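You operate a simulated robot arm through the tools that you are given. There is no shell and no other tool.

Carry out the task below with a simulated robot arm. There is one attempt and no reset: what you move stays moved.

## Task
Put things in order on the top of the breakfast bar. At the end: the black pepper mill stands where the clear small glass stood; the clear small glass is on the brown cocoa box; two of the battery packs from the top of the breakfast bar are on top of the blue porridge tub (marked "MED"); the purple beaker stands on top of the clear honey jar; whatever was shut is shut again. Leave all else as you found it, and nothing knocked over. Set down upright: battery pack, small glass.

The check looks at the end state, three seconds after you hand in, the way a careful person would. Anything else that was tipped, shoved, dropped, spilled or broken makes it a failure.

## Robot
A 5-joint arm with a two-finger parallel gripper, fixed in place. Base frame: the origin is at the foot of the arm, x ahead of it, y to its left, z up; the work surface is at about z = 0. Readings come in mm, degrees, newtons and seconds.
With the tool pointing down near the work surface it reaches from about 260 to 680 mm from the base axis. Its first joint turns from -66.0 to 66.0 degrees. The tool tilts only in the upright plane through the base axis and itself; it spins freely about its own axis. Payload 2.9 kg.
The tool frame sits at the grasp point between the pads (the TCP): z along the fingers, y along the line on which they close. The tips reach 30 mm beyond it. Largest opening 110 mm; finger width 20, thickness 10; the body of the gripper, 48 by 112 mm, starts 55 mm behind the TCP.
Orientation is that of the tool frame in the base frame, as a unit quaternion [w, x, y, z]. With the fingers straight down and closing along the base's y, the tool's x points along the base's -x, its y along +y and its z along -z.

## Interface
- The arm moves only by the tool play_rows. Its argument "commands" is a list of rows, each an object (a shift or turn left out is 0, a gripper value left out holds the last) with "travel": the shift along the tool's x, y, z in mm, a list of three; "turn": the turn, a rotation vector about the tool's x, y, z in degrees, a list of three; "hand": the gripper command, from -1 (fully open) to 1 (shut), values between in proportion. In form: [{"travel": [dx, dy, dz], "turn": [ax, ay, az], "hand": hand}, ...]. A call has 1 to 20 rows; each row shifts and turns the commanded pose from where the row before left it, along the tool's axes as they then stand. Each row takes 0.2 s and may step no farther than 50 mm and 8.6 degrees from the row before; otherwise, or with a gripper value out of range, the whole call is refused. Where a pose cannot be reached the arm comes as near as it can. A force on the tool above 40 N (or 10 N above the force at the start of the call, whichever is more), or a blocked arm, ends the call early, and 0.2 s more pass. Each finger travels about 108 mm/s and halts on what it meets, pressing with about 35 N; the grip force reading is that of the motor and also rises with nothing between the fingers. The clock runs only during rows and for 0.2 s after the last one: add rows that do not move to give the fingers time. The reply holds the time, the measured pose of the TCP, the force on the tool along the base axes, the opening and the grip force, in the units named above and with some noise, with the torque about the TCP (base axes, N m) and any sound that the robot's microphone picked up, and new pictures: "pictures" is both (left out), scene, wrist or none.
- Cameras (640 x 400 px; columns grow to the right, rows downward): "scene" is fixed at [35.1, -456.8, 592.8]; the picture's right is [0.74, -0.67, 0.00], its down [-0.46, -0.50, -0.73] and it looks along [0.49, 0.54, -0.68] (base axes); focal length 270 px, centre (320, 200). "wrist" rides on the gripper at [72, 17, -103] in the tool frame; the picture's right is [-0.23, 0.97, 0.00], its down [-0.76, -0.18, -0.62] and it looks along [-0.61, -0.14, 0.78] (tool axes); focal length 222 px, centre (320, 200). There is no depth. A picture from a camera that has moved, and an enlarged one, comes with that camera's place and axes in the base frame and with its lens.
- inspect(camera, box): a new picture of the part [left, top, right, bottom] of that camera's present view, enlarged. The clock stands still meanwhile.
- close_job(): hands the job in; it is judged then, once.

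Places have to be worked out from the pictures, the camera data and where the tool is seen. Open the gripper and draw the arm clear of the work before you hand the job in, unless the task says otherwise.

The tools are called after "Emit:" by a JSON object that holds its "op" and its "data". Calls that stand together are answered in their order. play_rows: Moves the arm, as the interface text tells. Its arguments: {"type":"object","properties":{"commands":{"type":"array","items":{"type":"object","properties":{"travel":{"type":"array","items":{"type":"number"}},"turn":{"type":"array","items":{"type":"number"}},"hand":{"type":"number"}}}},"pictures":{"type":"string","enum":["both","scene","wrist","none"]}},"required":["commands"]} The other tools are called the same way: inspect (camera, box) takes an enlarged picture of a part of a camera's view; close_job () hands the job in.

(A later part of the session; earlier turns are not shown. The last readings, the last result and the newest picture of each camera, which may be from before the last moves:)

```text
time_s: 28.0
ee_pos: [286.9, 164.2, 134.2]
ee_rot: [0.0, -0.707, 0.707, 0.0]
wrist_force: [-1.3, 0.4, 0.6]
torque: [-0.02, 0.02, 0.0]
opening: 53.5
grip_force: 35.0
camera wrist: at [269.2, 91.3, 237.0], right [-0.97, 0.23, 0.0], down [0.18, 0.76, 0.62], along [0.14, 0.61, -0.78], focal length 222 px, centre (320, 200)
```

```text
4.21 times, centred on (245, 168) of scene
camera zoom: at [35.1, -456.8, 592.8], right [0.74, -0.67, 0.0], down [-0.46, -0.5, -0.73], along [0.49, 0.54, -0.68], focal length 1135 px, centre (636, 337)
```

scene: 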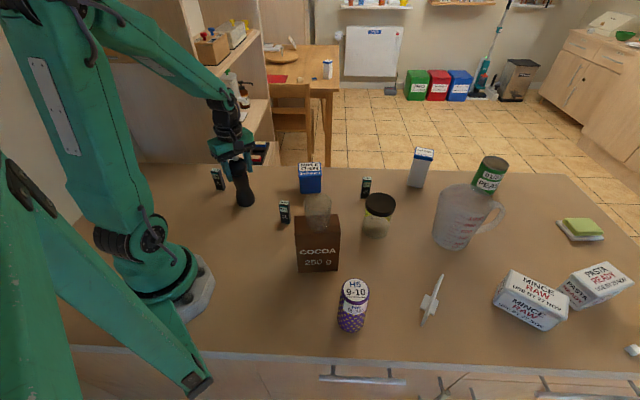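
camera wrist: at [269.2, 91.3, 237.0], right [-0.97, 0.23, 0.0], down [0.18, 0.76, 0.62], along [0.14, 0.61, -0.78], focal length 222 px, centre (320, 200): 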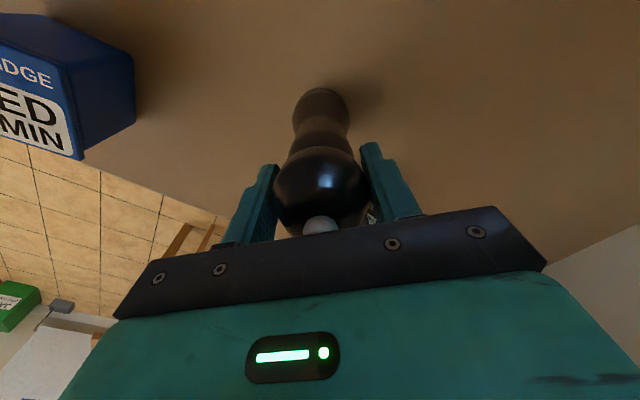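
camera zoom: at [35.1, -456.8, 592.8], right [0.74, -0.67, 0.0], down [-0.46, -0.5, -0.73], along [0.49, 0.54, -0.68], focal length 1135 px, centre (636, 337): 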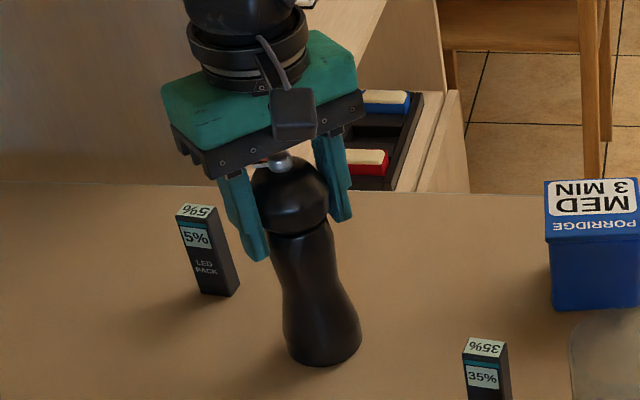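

The mill head is gripped (53.5 mm, 35 N). I'll lift it a little and check it hangs straight and doesn't separate.

Emit:
{"op": "play_rows", "data": {"commands": [{"travel": [0, 0, -5], "hand": 0.6}, {"travel": [0, 0, -15]}, {"travel": [0, 0, -20]}, {"travel": [0, 0, 0]}], "pictures": "both"}}

Emit:
{"op": "inspect", "data": {"camera": "scene", "box": [185, 110, 305, 205]}}

```text
time_s: 29.0
ee_pos: [287.8, 164.5, 174.4]
ee_rot: [0.0, 0.707, -0.707, -0.001]
wrist_force: [0.4, -0.1, -1.6]
torque: [0.03, 0.03, 0.04]
opening: 53.6
grip_force: 34.9
camera wrist: at [270.1, 91.9, 277.4], right [-0.97, 0.23, 0.0], down [0.18, 0.76, 0.62], along [0.14, 0.61, -0.78], focal length 222 px, centre (320, 200)
```

scene: 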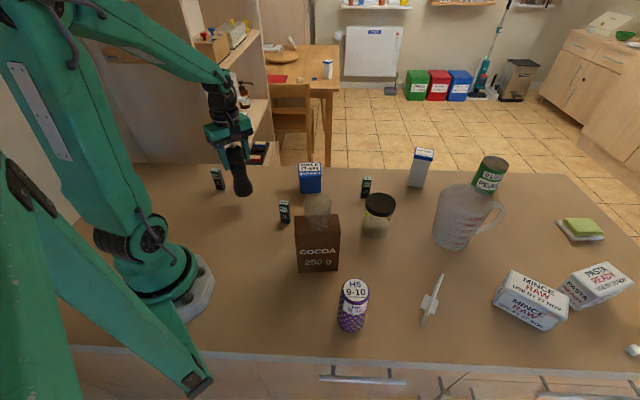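
wrist: 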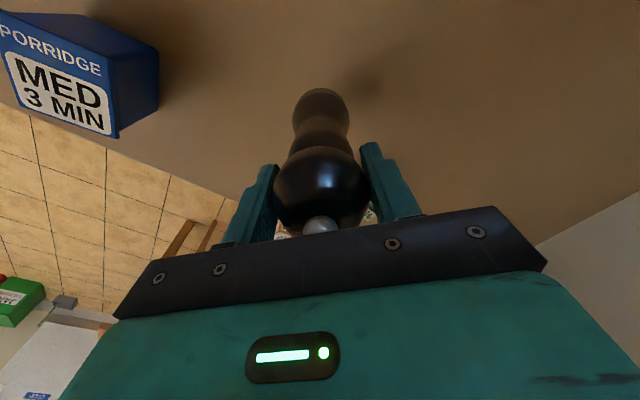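

```text
4.21 times, centred on (245, 158) of scene
camera zoom: at [35.1, -456.8, 592.9], right [0.74, -0.67, 0.0], down [-0.46, -0.5, -0.73], along [0.49, 0.54, -0.68], focal length 1135 px, centre (636, 379)
```

zoom: 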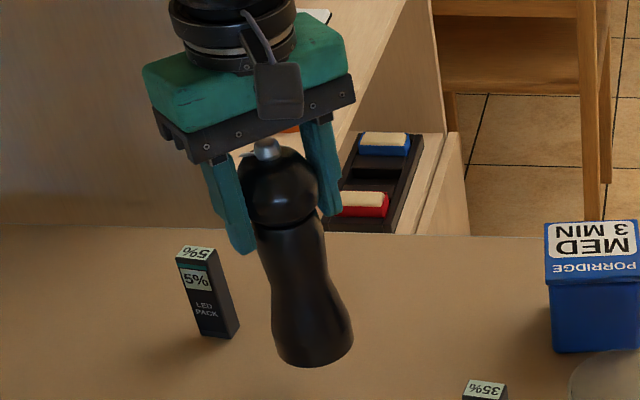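

The mill hangs straight. I'll raise it to z≈300 and carry it around the outside of the box and glass, at moderate speed.

Emit:
{"op": "play_rows", "data": {"commands": [{"travel": [0, 0, -15]}, {"travel": [0, 0, -30]}, {"travel": [0, 0, -30]}, {"travel": [0, 0, -30]}, {"travel": [0, 0, -20]}, {"travel": [10, -7.4, 0]}, {"travel": [20, -14.8, 0]}, {"travel": [27, -20, 0]}, {"travel": [27, -20, 0]}, {"travel": [27, -20, 0]}, {"travel": [27, -20, 0]}, {"travel": [26.5, -19.8, 0]}, {"travel": [30, -5.2, 0]}, {"travel": [30, -5.2, 0]}, {"travel": [30, -5.2, 0]}, {"travel": [30, -5.2, 0]}, {"travel": [30, -5.2, 0]}, {"travel": [30, -5.2, 0]}, {"travel": [20, -3.8, 0]}, {"travel": [0, 0, 0]}], "pictures": "both"}}

```text
time_s: 33.2
ee_pos: [444.6, -200.8, 297.6]
ee_rot: [0.0, -0.707, 0.708, 0.0]
wrist_force: [-0.6, 0.6, -2.8]
torque: [0.02, -0.01, -0.01]
opening: 53.5
grip_force: 34.8
camera wrist: at [427.5, -274.1, 402.0], right [-0.97, 0.23, 0.0], down [0.18, 0.76, 0.62], along [0.14, 0.61, -0.78], focal length 222 px, centre (320, 200)
```

scene: 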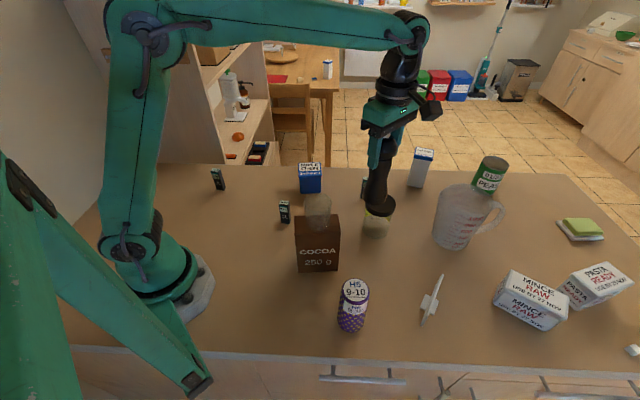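
wrist: 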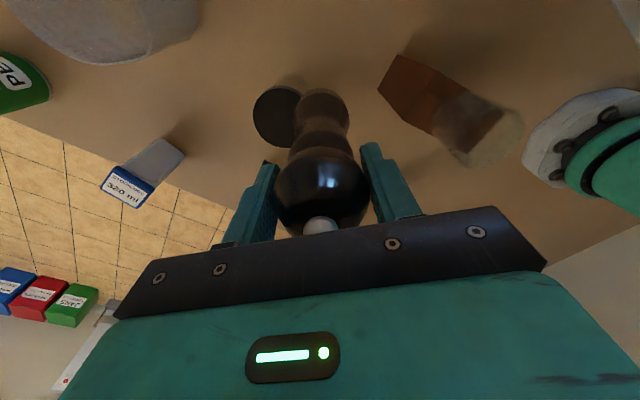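

Now I'll move over the glass's former spot (369.5,-288.5) and descend part-way.

Emit:
{"op": "play_rows", "data": {"commands": [{"travel": [12, 10, 0]}, {"travel": [22, 19, 0]}, {"travel": [22, 19, 0]}, {"travel": [20, 17.1, 0]}, {"travel": [11.7, 10, 0]}, {"travel": [0, 0, 20]}, {"travel": [0, 0, 35]}, {"travel": [0, 0, 35]}, {"travel": [0, 0, 30]}, {"travel": [0, 0, 20]}, {"travel": [0, 0, 0]}], "pictures": "both"}}

Emit:
{"op": "inspect", "data": {"camera": "scene", "box": [320, 180, 440, 280]}}

```text
time_s: 35.6
ee_pos: [368.6, -288.7, 159.4]
ee_rot: [0.0, 0.708, -0.707, 0.0]
wrist_force: [-0.7, 0.0, -1.7]
torque: [-0.01, 0.01, -0.01]
opening: 53.6
grip_force: 34.7
camera wrist: at [351.7, -360.9, 262.1], right [-0.97, 0.23, 0.0], down [0.18, 0.76, 0.62], along [0.14, 0.61, -0.78], focal length 222 px, centre (320, 200)
```

scene: 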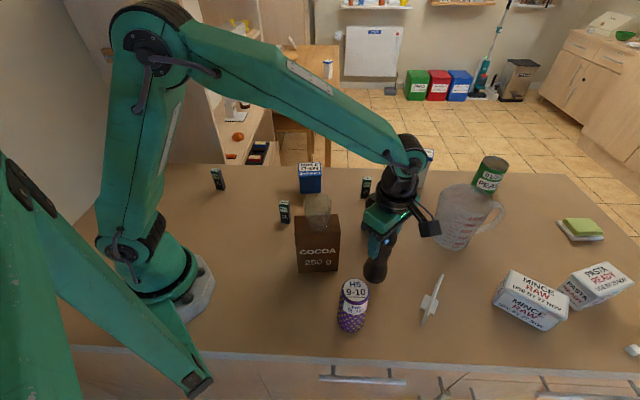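
wrist: 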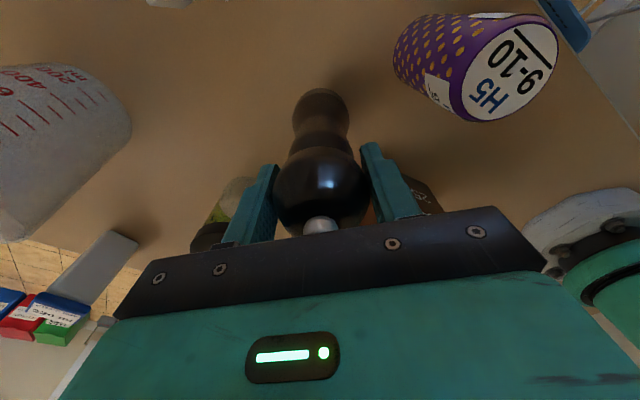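

```text
4.00 times, centred on (380, 230) of scene
camera zoom: at [35.2, -456.8, 592.8], right [0.74, -0.67, 0.0], down [-0.46, -0.5, -0.73], along [0.49, 0.54, -0.68], focal length 1078 px, centre (80, 80)
```

zoom: 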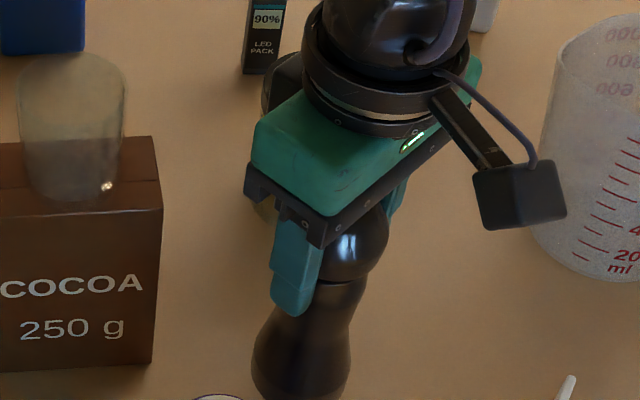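

The mill is on target, about 25 mm above the counter. I'm lowering it gently until contact.

Emit:
{"op": "play_rows", "data": {"commands": [{"travel": [0, 0, 10]}, {"travel": [0, 0, 8]}, {"travel": [0, 0, 4]}, {"travel": [0, 0, 0]}], "pictures": "none"}}

Emit:
{"op": "play_rows", "data": {"commands": [{"travel": [0, 0, 1.5]}, {"travel": [0, 0, 0]}], "pictures": "none"}}

```text
time_s: 36.6
ee_pos: [369.4, -288.7, 135.9]
ee_rot: [0.0, 0.708, -0.707, 0.0]
wrist_force: [0.1, 0.1, -2.2]
torque: [-0.02, -0.02, 0.01]
opening: 53.6
grip_force: 35.3
```

```text
time_s: 37.2
ee_pos: [368.7, -289.0, 134.6]
ee_rot: [0.0, -0.707, 0.707, 0.0]
wrist_force: [0.1, -0.4, -1.8]
torque: [-0.01, -0.01, 0.01]
opening: 53.7
grip_force: 34.6
```

No contact yet, so I'll take smaller steps down.

Emit:
{"op": "play_rows", "data": {"commands": [{"travel": [0, 0, 1]}, {"travel": [0, 0, 0]}], "pictures": "none"}}

```text
time_s: 37.8
ee_pos: [369.5, -289.4, 134.5]
ee_rot: [0.0, 0.707, -0.707, -0.001]
wrist_force: [0.0, 0.0, -1.3]
torque: [0.0, 0.01, -0.01]
opening: 53.7
grip_force: 34.7
```

Emit:
{"op": "play_rows", "data": {"commands": [{"travel": [0, 0, 1]}, {"travel": [0, 0, 0]}], "pictures": "none"}}

```text
time_s: 38.4
ee_pos: [369.1, -289.9, 134.0]
ee_rot: [0.0, 0.707, -0.707, 0.0]
wrist_force: [-0.1, 1.3, 3.5]
torque: [0.12, 0.01, 0.01]
opening: 53.7
grip_force: 35.1
```

Contact is made (Fz rose to +3.5 N). I'm releasing the mill gradually.

Emit:
{"op": "play_rows", "data": {"commands": [{"hand": 0.05}, {"hand": -0.1}, {"hand": -0.4}, {"hand": -0.8}, {"hand": -0.8}], "pictures": "both"}}

Emit:
{"op": "inspect", "data": {"camera": "scene", "box": [320, 190, 440, 290]}}

```text
time_s: 39.6
ee_pos: [369.7, -287.4, 132.8]
ee_rot: [0.0, -0.707, 0.707, 0.001]
wrist_force: [-0.1, -0.8, -0.3]
torque: [0.01, 0.04, 0.01]
opening: 99.1
grip_force: 0.0
camera wrist: at [351.3, -361.2, 236.7], right [-0.97, 0.23, 0.0], down [0.18, 0.76, 0.62], along [0.14, 0.61, -0.78], focal length 222 px, centre (320, 200)
```

scene: 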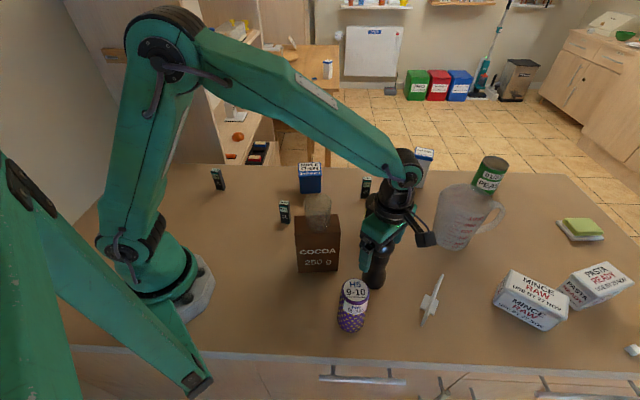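
wrist: 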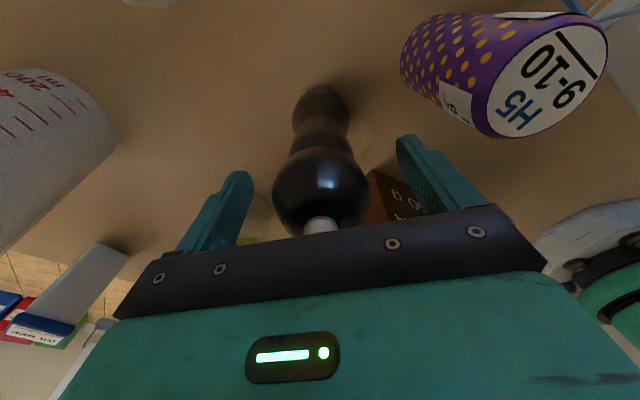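

```text
4.00 times, centred on (380, 240) of scene
camera zoom: at [35.1, -456.8, 592.8], right [0.74, -0.67, 0.0], down [-0.46, -0.5, -0.73], along [0.49, 0.54, -0.68], focal length 1078 px, centre (80, 40)
```

zoom: 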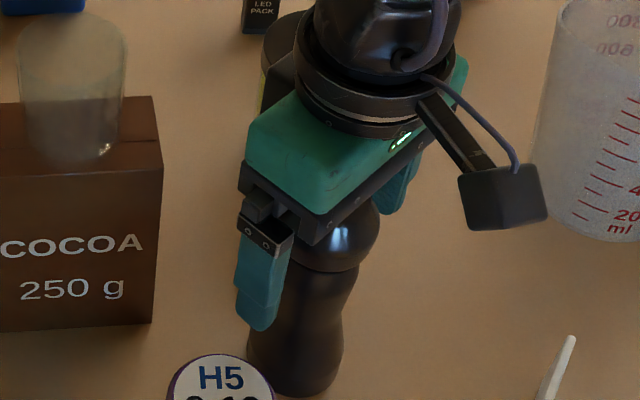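

The mill stands upright on the glass's former spot. I'll rise straight up and move over the beaker for a look, also checking the static green limb at lower left.

Emit:
{"op": "play_rows", "data": {"commands": [{"travel": [0, 0, -20]}, {"travel": [0, 0, -40]}, {"travel": [0, 0, -40]}, {"travel": [0, 0, -40]}, {"travel": [0, 0, -37]}, {"travel": [8, 28, 0]}, {"travel": [8, 28, 0]}, {"travel": [8, 28, 0]}, {"travel": [8.6, 26.7, 0]}, {"travel": [0, 0, 0]}], "pictures": "both"}}

Emit:
{"op": "inspect", "data": {"camera": "wrist", "box": [240, 0, 400, 130]}}

Emit:
{"op": "inspect", "data": {"camera": "scene", "box": [320, 180, 440, 340]}}

Emit:
{"op": "inspect", "data": {"camera": "scene", "box": [0, 150, 320, 400]}}

```text
time_s: 41.8
ee_pos: [258.8, -320.4, 309.4]
ee_rot: [0.0, 0.707, -0.707, 0.0]
wrist_force: [-0.1, 0.9, -0.8]
torque: [0.03, 0.0, 0.01]
opening: 99.0
grip_force: 0.1
camera wrist: at [241.4, -393.3, 413.7], right [-0.97, 0.23, 0.0], down [0.18, 0.76, 0.62], along [0.14, 0.61, -0.78], focal length 222 px, centre (320, 200)
```

scene: 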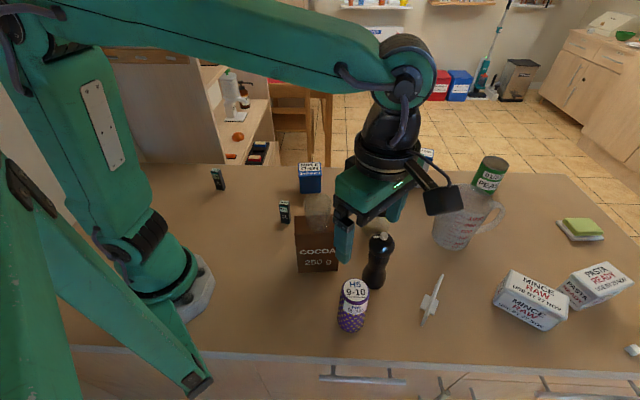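
wrist: 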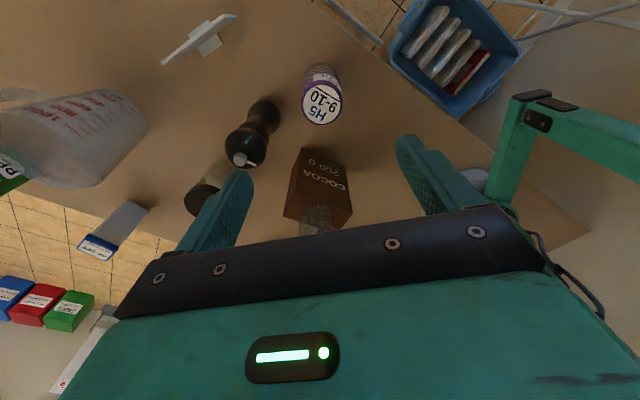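

```text
3.08 times, centred on (320, 65) of wrist
camera zoom: at [241.4, -393.3, 413.7], right [-0.97, 0.23, 0.0], down [0.18, 0.76, 0.62], along [0.14, 0.61, -0.78], focal length 684 px, centre (320, 615)
```

zoom: 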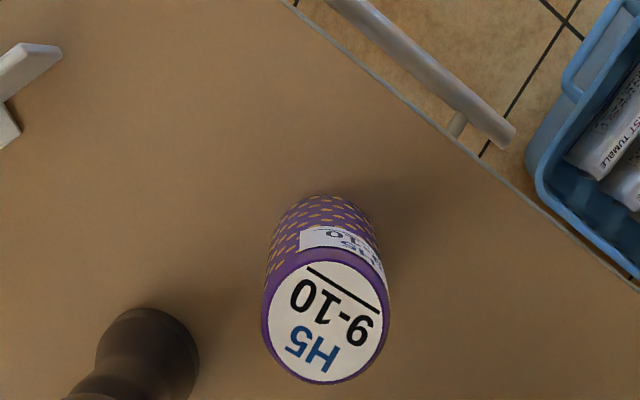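

```text
2.50 times, centred on (380, 260) of scene
camera zoom: at [35.1, -456.8, 592.8], right [0.74, -0.67, 0.0], down [-0.46, -0.5, -0.73], along [0.49, 0.54, -0.68], focal length 674 px, centre (170, 50)
```

zoom: 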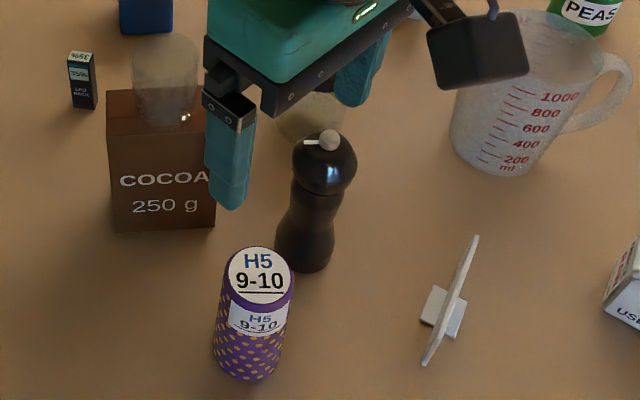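

```text
1.60 times, centred on (160, 275) of scene
camera zoom: at [35.1, -456.8, 592.8], right [0.74, -0.67, 0.0], down [-0.46, -0.5, -0.73], along [0.49, 0.54, -0.68], focal length 431 px, centre (576, 80)
```

zoom: 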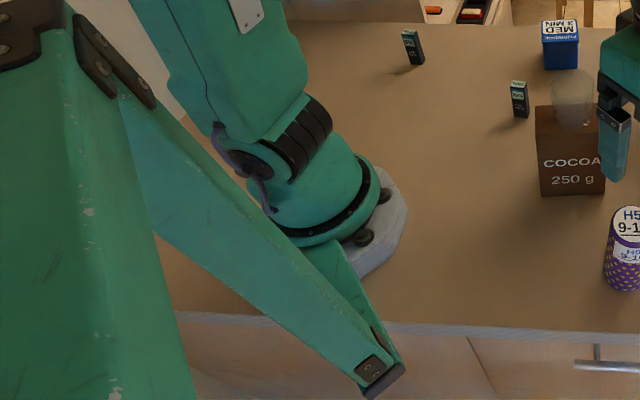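

The limb is just the camera stand. The beaker's axis refines to about (257,-314), top z≈120, diameter ~52 at the top. I'll come down with a narrower opening to TCP z≈80.

Emit:
{"op": "play_rows", "data": {"commands": [{"travel": [-6.5, 1.5, 30], "hand": -0.6}, {"travel": [0, 0, 40]}, {"travel": [0, 0, 40]}, {"travel": [0, 0, 40]}, {"travel": [0, 0, 0]}], "pictures": "both"}}

Emit:
{"op": "inspect", "data": {"camera": "wrist", "box": [200, 20, 456, 200]}}

```text
time_s: 43.0
ee_pos: [257.8, -314.6, 161.2]
ee_rot: [0.0, 0.707, -0.707, 0.0]
wrist_force: [0.0, 0.4, 0.0]
torque: [-0.03, 0.0, 0.0]
opening: 87.9
grip_force: 0.1
camera wrist: at [239.3, -387.2, 262.8], right [-0.97, 0.23, 0.0], down [0.18, 0.76, 0.62], along [0.14, 0.61, -0.78], focal length 222 px, centre (320, 200)
```

scene: 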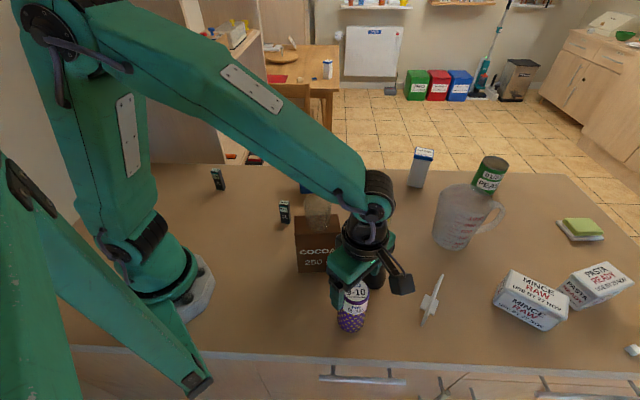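
wrist: 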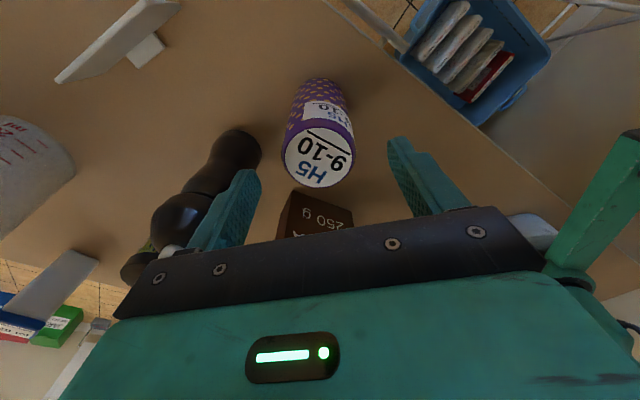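

```text
2.22 times, centred on (328, 110) of wrist
camera zoom: at [239.3, -387.2, 262.8], right [-0.97, 0.23, 0.0], down [0.18, 0.76, 0.62], along [0.14, 0.61, -0.78], focal length 494 px, centre (302, 400)
```

zoom: 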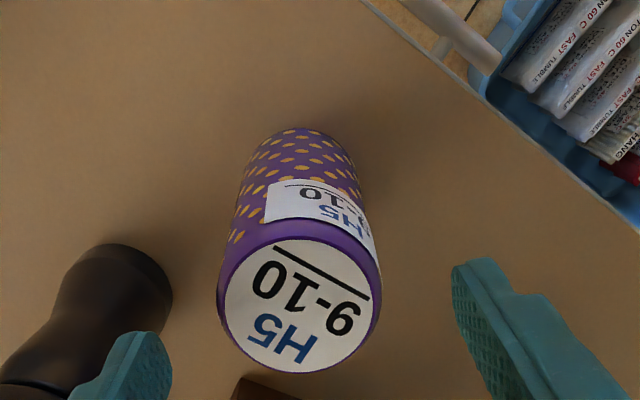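

The beaker is centred between the fingers and the mill is clear of them. I'll continue down to z≈80 and close.

Emit:
{"op": "play_rows", "data": {"commands": [{"travel": [0.5, 0, 30]}, {"travel": [0, 0, 30]}, {"travel": [0, 0, 20]}, {"travel": [0, 0, 0]}, {"hand": -0.3}, {"hand": 0.0}, {"hand": 0.3}, {"hand": 0.4}, {"hand": 0.4}], "pictures": "both"}}

```text
time_s: 45.0
ee_pos: [257.2, -314.2, 80.3]
ee_rot: [0.001, 0.707, -0.707, 0.001]
wrist_force: [0.2, -0.2, 0.2]
torque: [-0.01, 0.0, 0.01]
opening: 55.3
grip_force: 35.3
camera wrist: at [239.2, -387.2, 184.0], right [-0.97, 0.23, 0.0], down [0.18, 0.76, 0.62], along [0.14, 0.61, -0.78], focal length 222 px, centre (320, 200)
```

scene: 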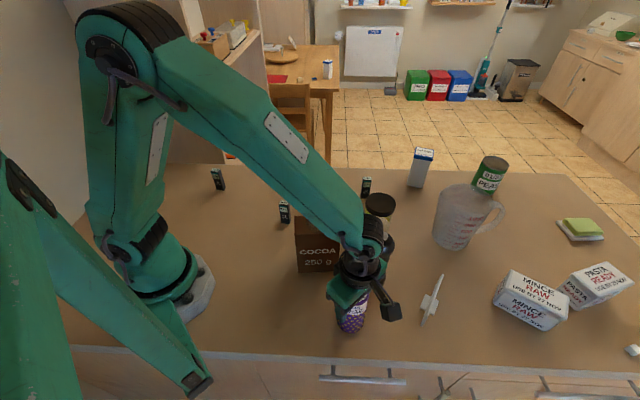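
wrist: 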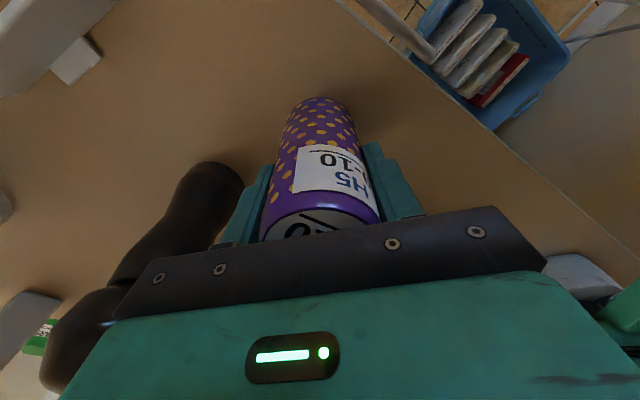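

The beaker is gripped (55 mm, 35 N). I'll lift it slowly and look underneath to see whether anything was covered.

Emit:
{"op": "play_rows", "data": {"commands": [{"travel": [0, 0, -5]}, {"travel": [0, 0, -15]}, {"travel": [0, 0, -30]}, {"travel": [0, 0, -30]}, {"travel": [0, 0, 0]}], "pictures": "both"}}

Emit:
{"op": "inspect", "data": {"camera": "scene", "box": [310, 250, 410, 350]}}

```text
time_s: 46.2
ee_pos: [256.7, -315.7, 161.3]
ee_rot: [0.0, 0.707, -0.707, 0.0]
wrist_force: [-0.4, 0.1, -2.9]
torque: [-0.03, 0.03, -0.02]
opening: 55.0
grip_force: 34.7
camera wrist: at [238.7, -388.1, 264.7], right [-0.97, 0.23, 0.0], down [0.18, 0.76, 0.62], along [0.14, 0.61, -0.78], focal length 222 px, centre (320, 200)
```

scene: 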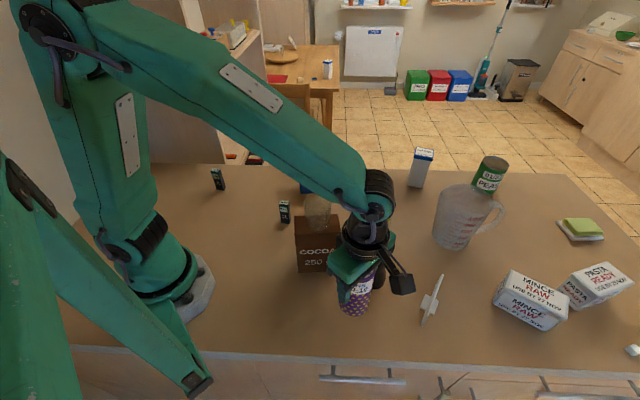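
wrist: 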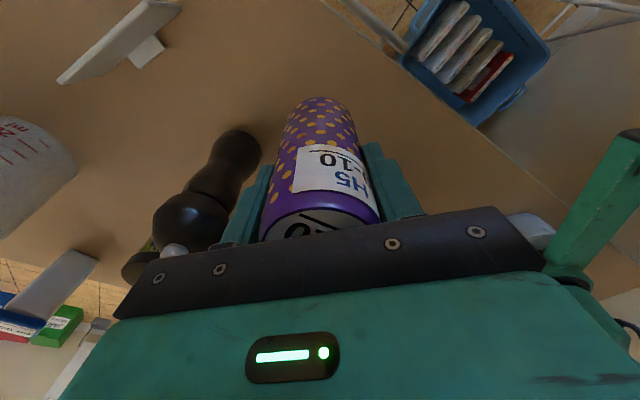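

```text
4.00 times, centred on (360, 300) of scene
camera zoom: at [35.1, -456.8, 592.8], right [0.74, -0.67, 0.0], down [-0.46, -0.5, -0.73], along [0.49, 0.54, -0.68], focal length 1078 px, centre (160, -200)
```

zoom: 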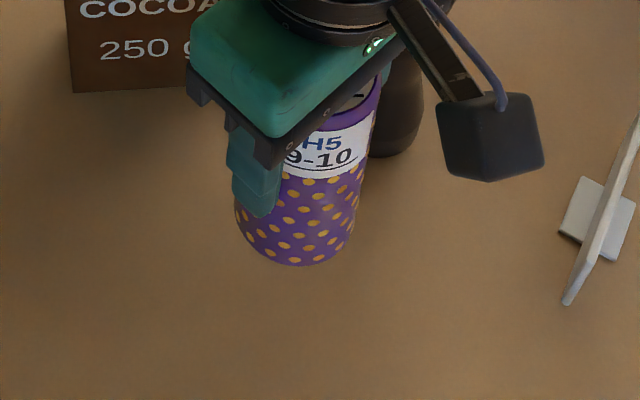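

Nothing appears under the beaker so far. I'll raise it further and shift a little so the wrist camera gets a clear view of the jar lid past the fingers.

Emit:
{"op": "play_rows", "data": {"commands": [{"travel": [0, 0, -30]}, {"travel": [0, 0, -40]}, {"travel": [0, 0, -40]}, {"travel": [0, 0, -34]}, {"travel": [-20, -4, 0]}, {"travel": [-25, -5, 0]}, {"travel": [-21, -4, 0]}, {"travel": [0, 0, 0]}], "pictures": "both"}}

Emit:
{"op": "inspect", "data": {"camera": "wrist", "box": [130, 120, 258, 220]}}

Emit:
{"op": "inspect", "data": {"camera": "scene", "box": [300, 260, 400, 350]}}

Emit:
{"op": "inspect", "data": {"camera": "scene", "box": [340, 180, 420, 240]}}

```text
time_s: 48.0
ee_pos: [268.5, -249.8, 303.9]
ee_rot: [0.0, -0.707, 0.707, 0.0]
wrist_force: [0.1, 0.3, -1.7]
torque: [0.01, 0.0, 0.02]
opening: 55.0
grip_force: 34.9
camera wrist: at [251.9, -322.2, 407.6], right [-0.97, 0.23, 0.0], down [0.18, 0.76, 0.62], along [0.14, 0.61, -0.78], focal length 222 px, centre (320, 200)
```

scene: 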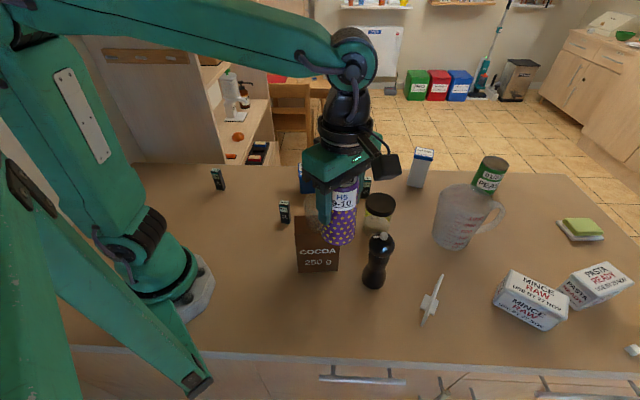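
wrist: 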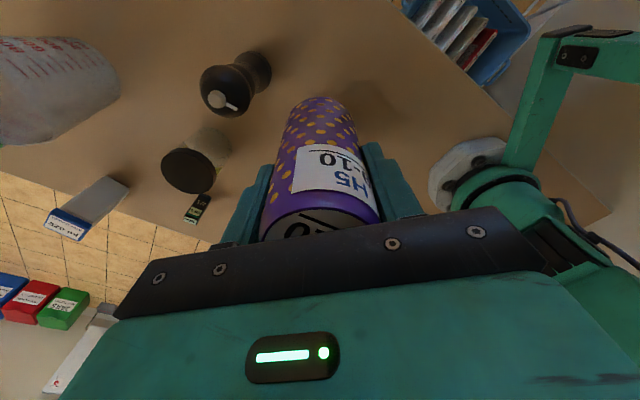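

```text
4.00 times, centred on (194, 170) of wrist
camera zoom: at [251.9, -322.2, 407.6], right [-0.97, 0.23, 0.0], down [0.18, 0.76, 0.62], along [0.14, 0.61, -0.78], focal length 888 px, centre (824, 320)
```

zoom: 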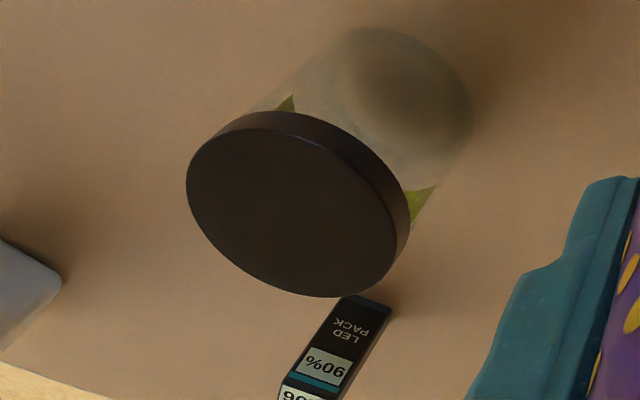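

```text
4.44 times, centred on (350, 305) of scene
camera zoom: at [35.2, -456.8, 592.8], right [0.74, -0.67, 0.0], down [-0.46, -0.5, -0.73], along [0.49, 0.54, -0.68], focal length 1198 px, centre (187, -267)
```

zoom: 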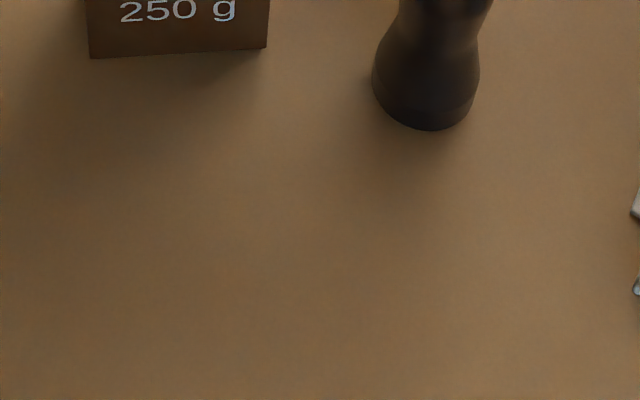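

```text
6.67 times, centred on (380, 210) of scene
camera zoom: at [35.2, -456.8, 592.8], right [0.74, -0.67, 0.0], down [-0.46, -0.5, -0.73], along [0.49, 0.54, -0.68], focal length 1797 px, centre (-80, 133)
```

zoom: 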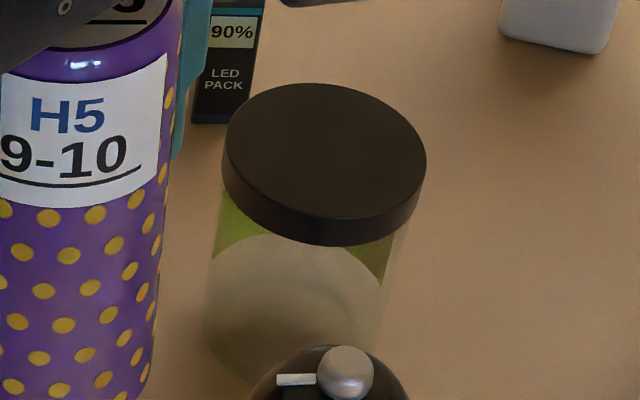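

Nothing was under the beaker. The jar lid's centre comes out near (499.5,-188) with its top around z≈103. I'm carrying the beaker over it, clear of the mill and glass.

Emit:
{"op": "play_rows", "data": {"commands": [{"travel": [-2, -20, 0]}, {"travel": [-2, -33, 0]}, {"travel": [-2, -33, 0]}, {"travel": [-2, -33, 0]}, {"travel": [-2, -32, 0]}, {"travel": [-15, -24, 0]}, {"travel": [-20, -32, 0]}, {"travel": [-17, -23.5, 0]}, {"travel": [0, 0, 0]}, {"travel": [0, 0, 25]}, {"travel": [0, 0, 35]}, {"travel": [0, 0, 25]}, {"travel": [0, 0, 15]}, {"travel": [0, 0, 0]}], "pictures": "both"}}

Emit:
{"op": "inspect", "data": {"camera": "scene", "box": [320, 140, 440, 250]}}

Emit:
{"op": "inspect", "data": {"camera": "wrist", "box": [220, 40, 420, 200]}}

```text
time_s: 51.0
ee_pos: [499.5, -187.4, 205.0]
ee_rot: [0.0, -0.706, 0.708, 0.0]
wrist_force: [-0.3, -0.2, -2.4]
torque: [-0.03, -0.01, 0.02]
opening: 54.8
grip_force: 35.0
camera wrist: at [482.0, -260.0, 307.2], right [-0.97, 0.23, 0.0], down [0.18, 0.76, 0.62], along [0.14, 0.61, -0.78], focal length 222 px, centre (320, 200)
```

scene: 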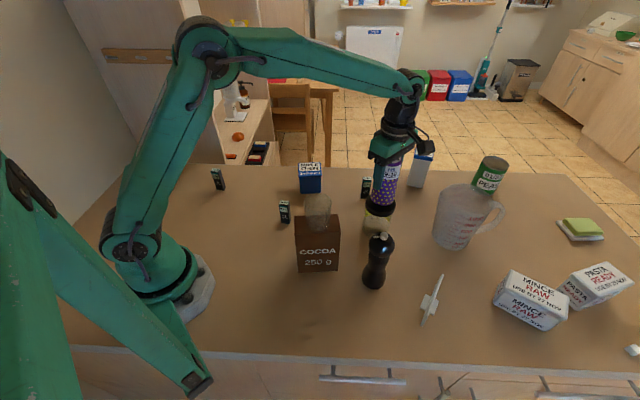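
wrist: 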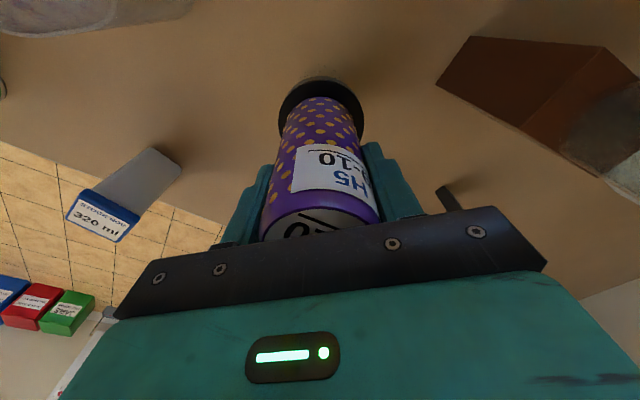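

```text
3.64 times, centred on (380, 195) of scene
camera zoom: at [35.2, -456.8, 592.8], right [0.74, -0.67, 0.0], down [-0.46, -0.5, -0.73], along [0.49, 0.54, -0.68], focal length 980 px, centre (102, 218)
```

zoom: 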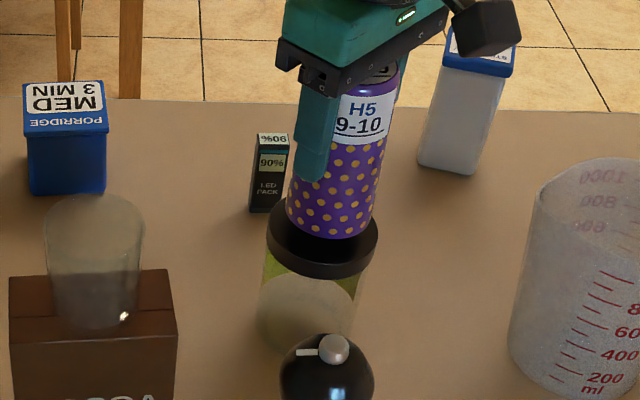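

```text
2.50 times, centred on (320, 120) of wrist
camera zoom: at [482.0, -260.0, 307.2], right [-0.97, 0.23, 0.0], down [0.18, 0.76, 0.62], along [0.14, 0.61, -0.78], focal length 555 px, centre (320, 400)
```

zoom: 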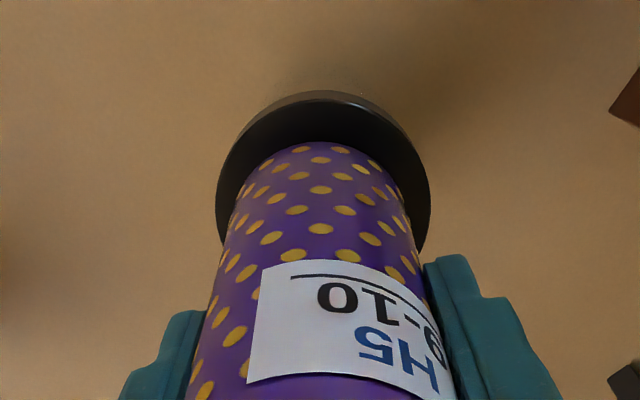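

The alignment looks good. The lid centre seems about 2–3 mm further +y, so I'll nudge and lower to just above the lid.

Emit:
{"op": "play_rows", "data": {"commands": [{"travel": [-2.5, 1, 5]}, {"travel": [0, 0, 6]}, {"travel": [0, 0, 4]}, {"travel": [0, 0, 0]}], "pictures": "scene"}}

Emit:
{"op": "inspect", "data": {"camera": "scene", "box": [340, 170, 420, 230]}}

```text
time_s: 52.0
ee_pos: [498.4, -184.7, 190.9]
ee_rot: [-0.001, 0.707, -0.707, 0.001]
wrist_force: [-2.0, 1.4, 8.6]
torque: [0.2, 0.32, -0.07]
opening: 54.8
grip_force: 35.6
```

scene: 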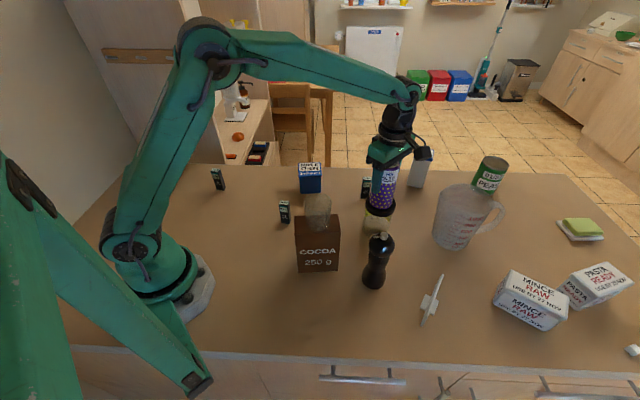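

```text
6.67 times, centred on (380, 200) of scene
camera zoom: at [35.1, -456.8, 592.9], right [0.74, -0.67, 0.0], down [-0.46, -0.5, -0.73], along [0.49, 0.54, -0.68], focal length 1797 px, centre (-80, 200)
```

zoom: 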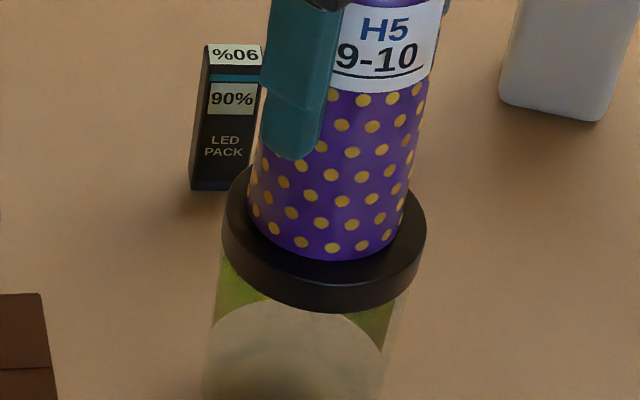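

Contact came at TCP z≈191, so the lid top is about 110 and the beaker sits about 5 mm off-centre away from the camera. I'll lift 4 mm, re-centre, and lower again.

Emit:
{"op": "play_rows", "data": {"commands": [{"travel": [0, 0, -4]}, {"travel": [2.5, 4, 0]}, {"travel": [0, 0, 0]}, {"travel": [0, 0, 2]}, {"travel": [0, 0, 0]}], "pictures": "scene"}}

Emit:
{"op": "inspect", "data": {"camera": "scene", "box": [340, 170, 420, 230]}}

```text
time_s: 53.2
ee_pos: [494.2, -187.4, 190.4]
ee_rot: [0.001, 0.707, -0.707, 0.0]
wrist_force: [0.1, -0.1, -2.5]
torque: [-0.02, 0.0, -0.03]
opening: 54.9
grip_force: 35.4
```

scene: 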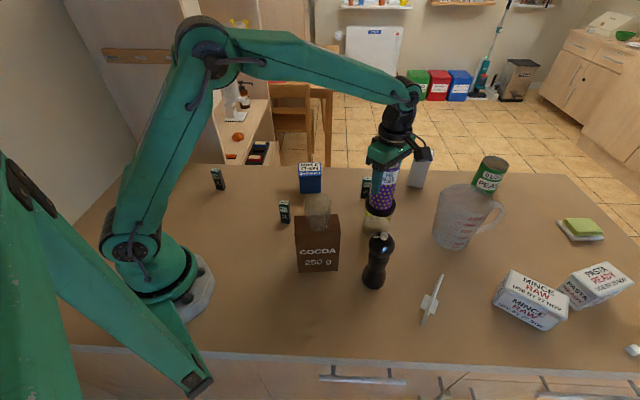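

```text
6.67 times, centred on (380, 200) of scene
camera zoom: at [35.2, -456.8, 592.8], right [0.74, -0.67, 0.0], down [-0.46, -0.5, -0.73], along [0.49, 0.54, -0.68], focal length 1797 px, centre (-80, 200)
```

zoom: 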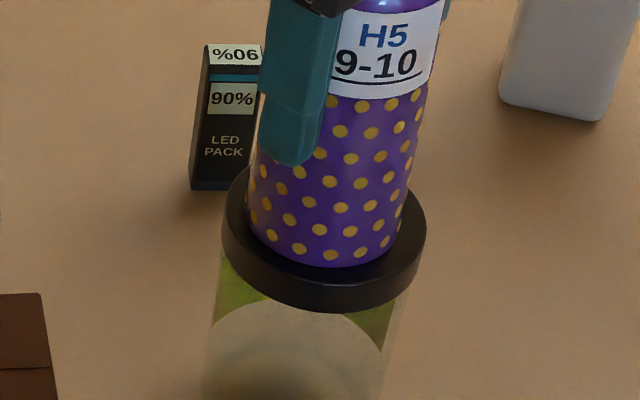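

The beaker is now well centred on the lid. I'm lowering the last millimetres.

Emit:
{"op": "play_rows", "data": {"commands": [{"travel": [0, 0, 1]}, {"travel": [0, 0, 0]}], "pictures": "none"}}

```text
time_s: 53.8
ee_pos: [495.9, -187.0, 191.2]
ee_rot: [0.0, 0.707, -0.707, 0.0]
wrist_force: [0.0, 0.1, 0.6]
torque: [-0.01, 0.04, -0.02]
opening: 54.9
grip_force: 35.1
```

Emit:
{"op": "play_rows", "data": {"commands": [{"travel": [0, 0, 0.7]}, {"travel": [0, 0, 0]}], "pictures": "none"}}

```text
time_s: 54.4
ee_pos: [495.9, -187.6, 190.6]
ee_rot: [0.0, -0.707, 0.707, -0.001]
wrist_force: [-3.3, 2.3, 10.9]
torque: [0.2, 0.4, -0.01]
opening: 54.7
grip_force: 34.8
```

Contact is confirmed (Fz≈+11 N). I'm releasing the beaker gradually.

Emit:
{"op": "play_rows", "data": {"commands": [{"travel": [0, 0, -0.4]}, {"hand": 0.0}, {"hand": -0.1}, {"hand": -0.3}, {"hand": -0.6}, {"hand": -0.6}], "pictures": "both"}}

Emit:
{"op": "inspect", "data": {"camera": "scene", "box": [340, 150, 420, 250]}}

```text
time_s: 55.8
ee_pos: [495.4, -188.0, 190.6]
ee_rot: [0.0, 0.707, -0.707, 0.0]
wrist_force: [0.3, -0.2, -0.2]
torque: [-0.01, -0.01, 0.05]
opening: 87.9
grip_force: 0.1
camera wrist: at [477.5, -260.0, 293.7], right [-0.97, 0.23, 0.0], down [0.18, 0.76, 0.62], along [0.14, 0.61, -0.78], focal length 222 px, centre (320, 200)
```

scene: 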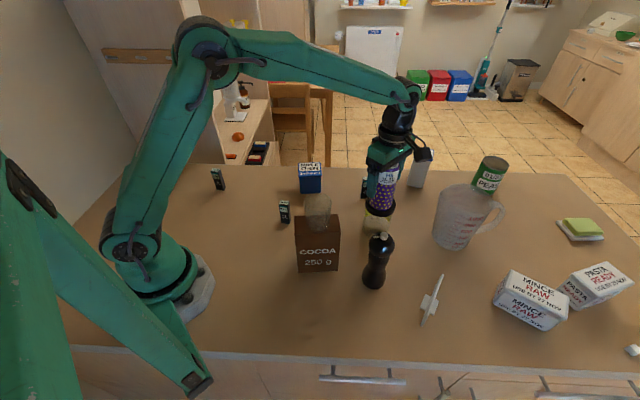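
wrist: 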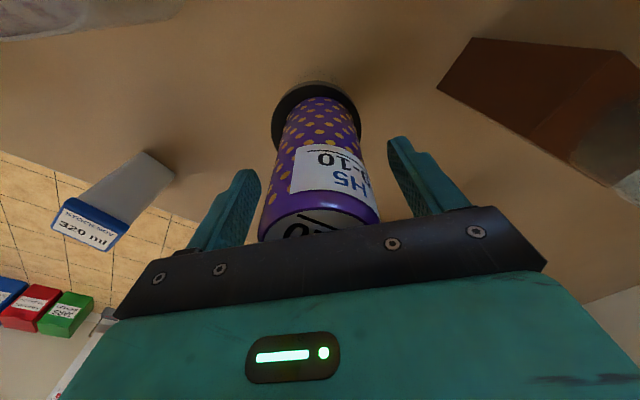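

```text
4.00 times, centred on (380, 200) of scene
camera zoom: at [35.1, -456.8, 592.8], right [0.74, -0.67, 0.0], down [-0.46, -0.5, -0.73], along [0.49, 0.54, -0.68], focal length 1078 px, centre (80, 200)
```

zoom: 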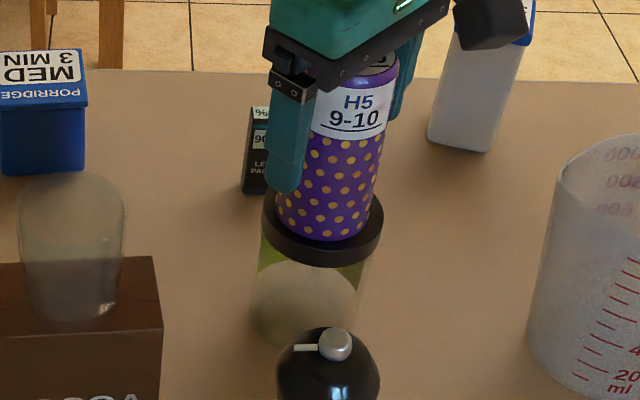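

The beaker stands centred on the jar lid. I'll retract upward, move toward the tub while turning the tool for the batteries, and look.

Emit:
{"op": "play_rows", "data": {"commands": [{"travel": [0, 0, -15]}, {"travel": [0, 0, -35]}, {"travel": [0, 0, -40]}, {"travel": [0, 0, -40]}, {"travel": [-41.3, 10.9, 0], "hand": -1}, {"travel": [-41.3, 10.9, 0]}, {"travel": [-41.3, 10.9, 0]}, {"travel": [-41.3, 10.9, 0]}, {"travel": [-41.3, 10.9, 0]}, {"travel": [-41.3, 10.9, 0]}, {"turn": [0, 0, 7.49]}, {"turn": [0, 0, 7.49]}, {"turn": [0, 0, 7.49]}, {"turn": [0, 0, 7.49]}, {"turn": [0, 0, 7.49]}, {"turn": [0, 0, 7.49]}, {"turn": [0, 0, 7.49]}, {"travel": [0, 0, 0]}], "pictures": "both"}}

Emit:
{"op": "inspect", "data": {"camera": "wrist", "box": [240, 20, 432, 140]}}

Emit:
{"op": "inspect", "data": {"camera": "scene", "box": [280, 150, 440, 290]}}

```text
time_s: 59.6
ee_pos: [430.2, 60.0, 320.9]
ee_rot: [0.0, -0.321, 0.947, 0.0]
wrist_force: [0.2, 0.0, 0.3]
torque: [-0.01, 0.02, 0.01]
opening: 109.9
grip_force: 0.0
camera wrist: at [361.4, 29.8, 423.5], right [-0.41, 0.91, 0.0], down [0.71, 0.32, 0.62], along [0.57, 0.26, -0.78], focal length 222 px, centre (320, 200)
```

scene: 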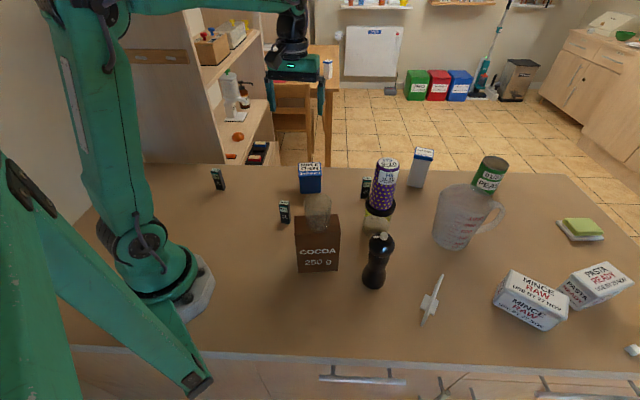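
wrist: 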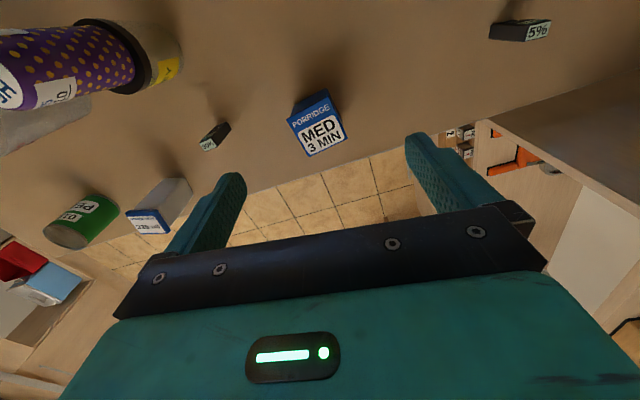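

```text
3.33 times, centred on (336, 80) of wrist
camera zoom: at [361.4, 29.8, 423.5], right [-0.41, 0.91, 0.0], down [0.71, 0.32, 0.62], along [0.57, 0.26, -0.78], focal length 740 px, centre (267, 600)
```

zoom: 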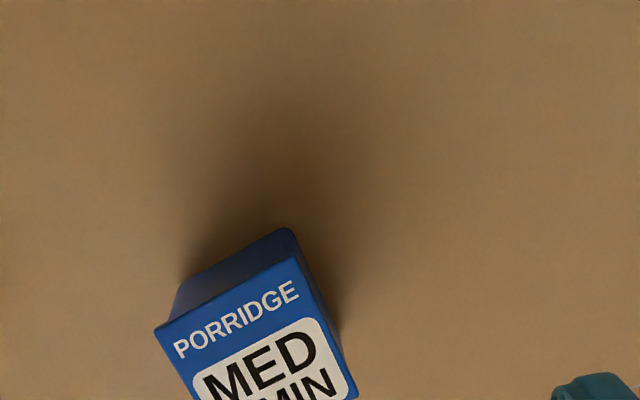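

```text
2.86 times, centred on (360, 220) of scene
camera zoom: at [35.1, -456.8, 592.8], right [0.74, -0.67, 0.0], down [-0.46, -0.5, -0.73], along [0.49, 0.54, -0.68], focal length 770 px, centre (206, 143)
```

zoom: 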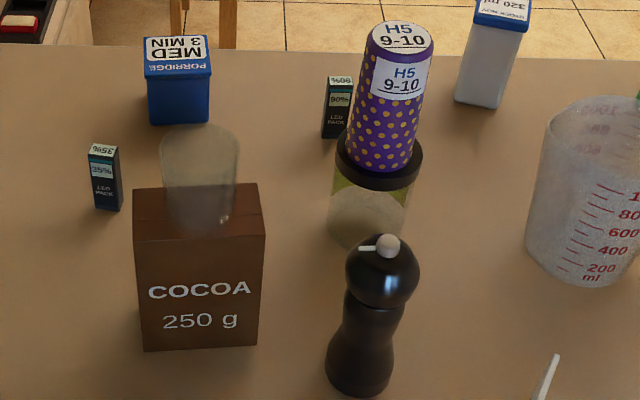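

All is well so far. I'll zoom on the tub lid and on the batteries in this view.

Emit:
{"op": "inspect", "data": {"camera": "wrist", "box": [270, 80, 366, 170]}}

Emit:
{"op": "inspect", "data": {"camera": "wrist", "box": [470, 0, 570, 60]}}

Emit:
{"op": "inspect", "data": {"camera": "scene", "box": [200, 155, 300, 225]}}

```text
4.44 times, centred on (318, 125) of wrist
camera zoom: at [361.4, 29.8, 423.5], right [-0.41, 0.91, 0.0], down [0.71, 0.32, 0.62], along [0.57, 0.26, -0.78], focal length 987 px, centre (329, 533)
```

zoom: 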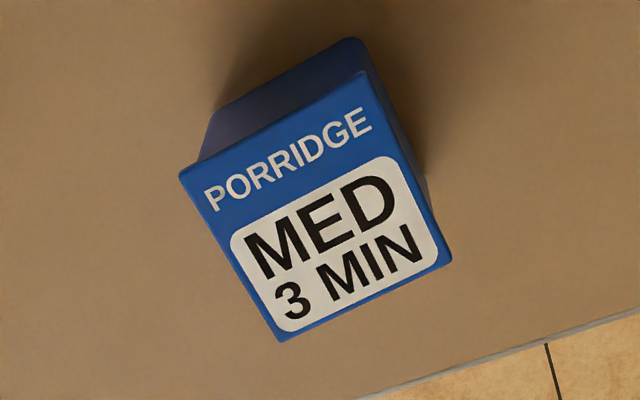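

```text
6.40 times, centred on (520, 30) of wrist
camera zoom: at [361.4, 29.8, 423.5], right [-0.41, 0.91, 0.0], down [0.71, 0.32, 0.62], along [0.57, 0.26, -0.78], focal length 1422 px, centre (-960, 1288)
```

zoom: 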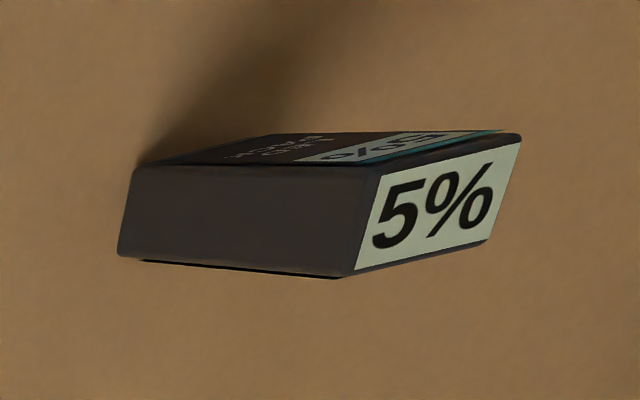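

```text
5.71 times, centred on (250, 190) of scene
camera zoom: at [35.1, -456.8, 592.8], right [0.74, -0.67, 0.0], down [-0.46, -0.5, -0.73], along [0.49, 0.54, -0.68], focal length 1540 px, centre (720, 257)
```

zoom: 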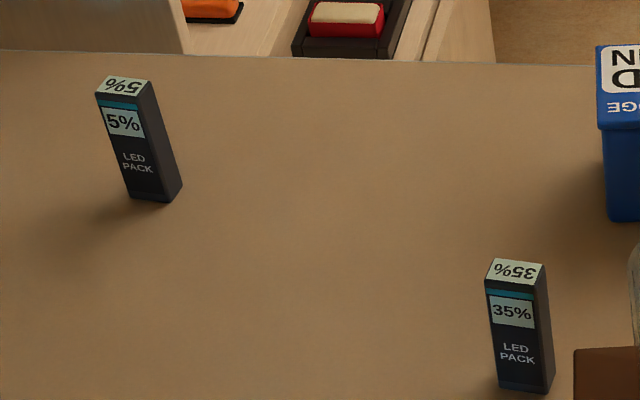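

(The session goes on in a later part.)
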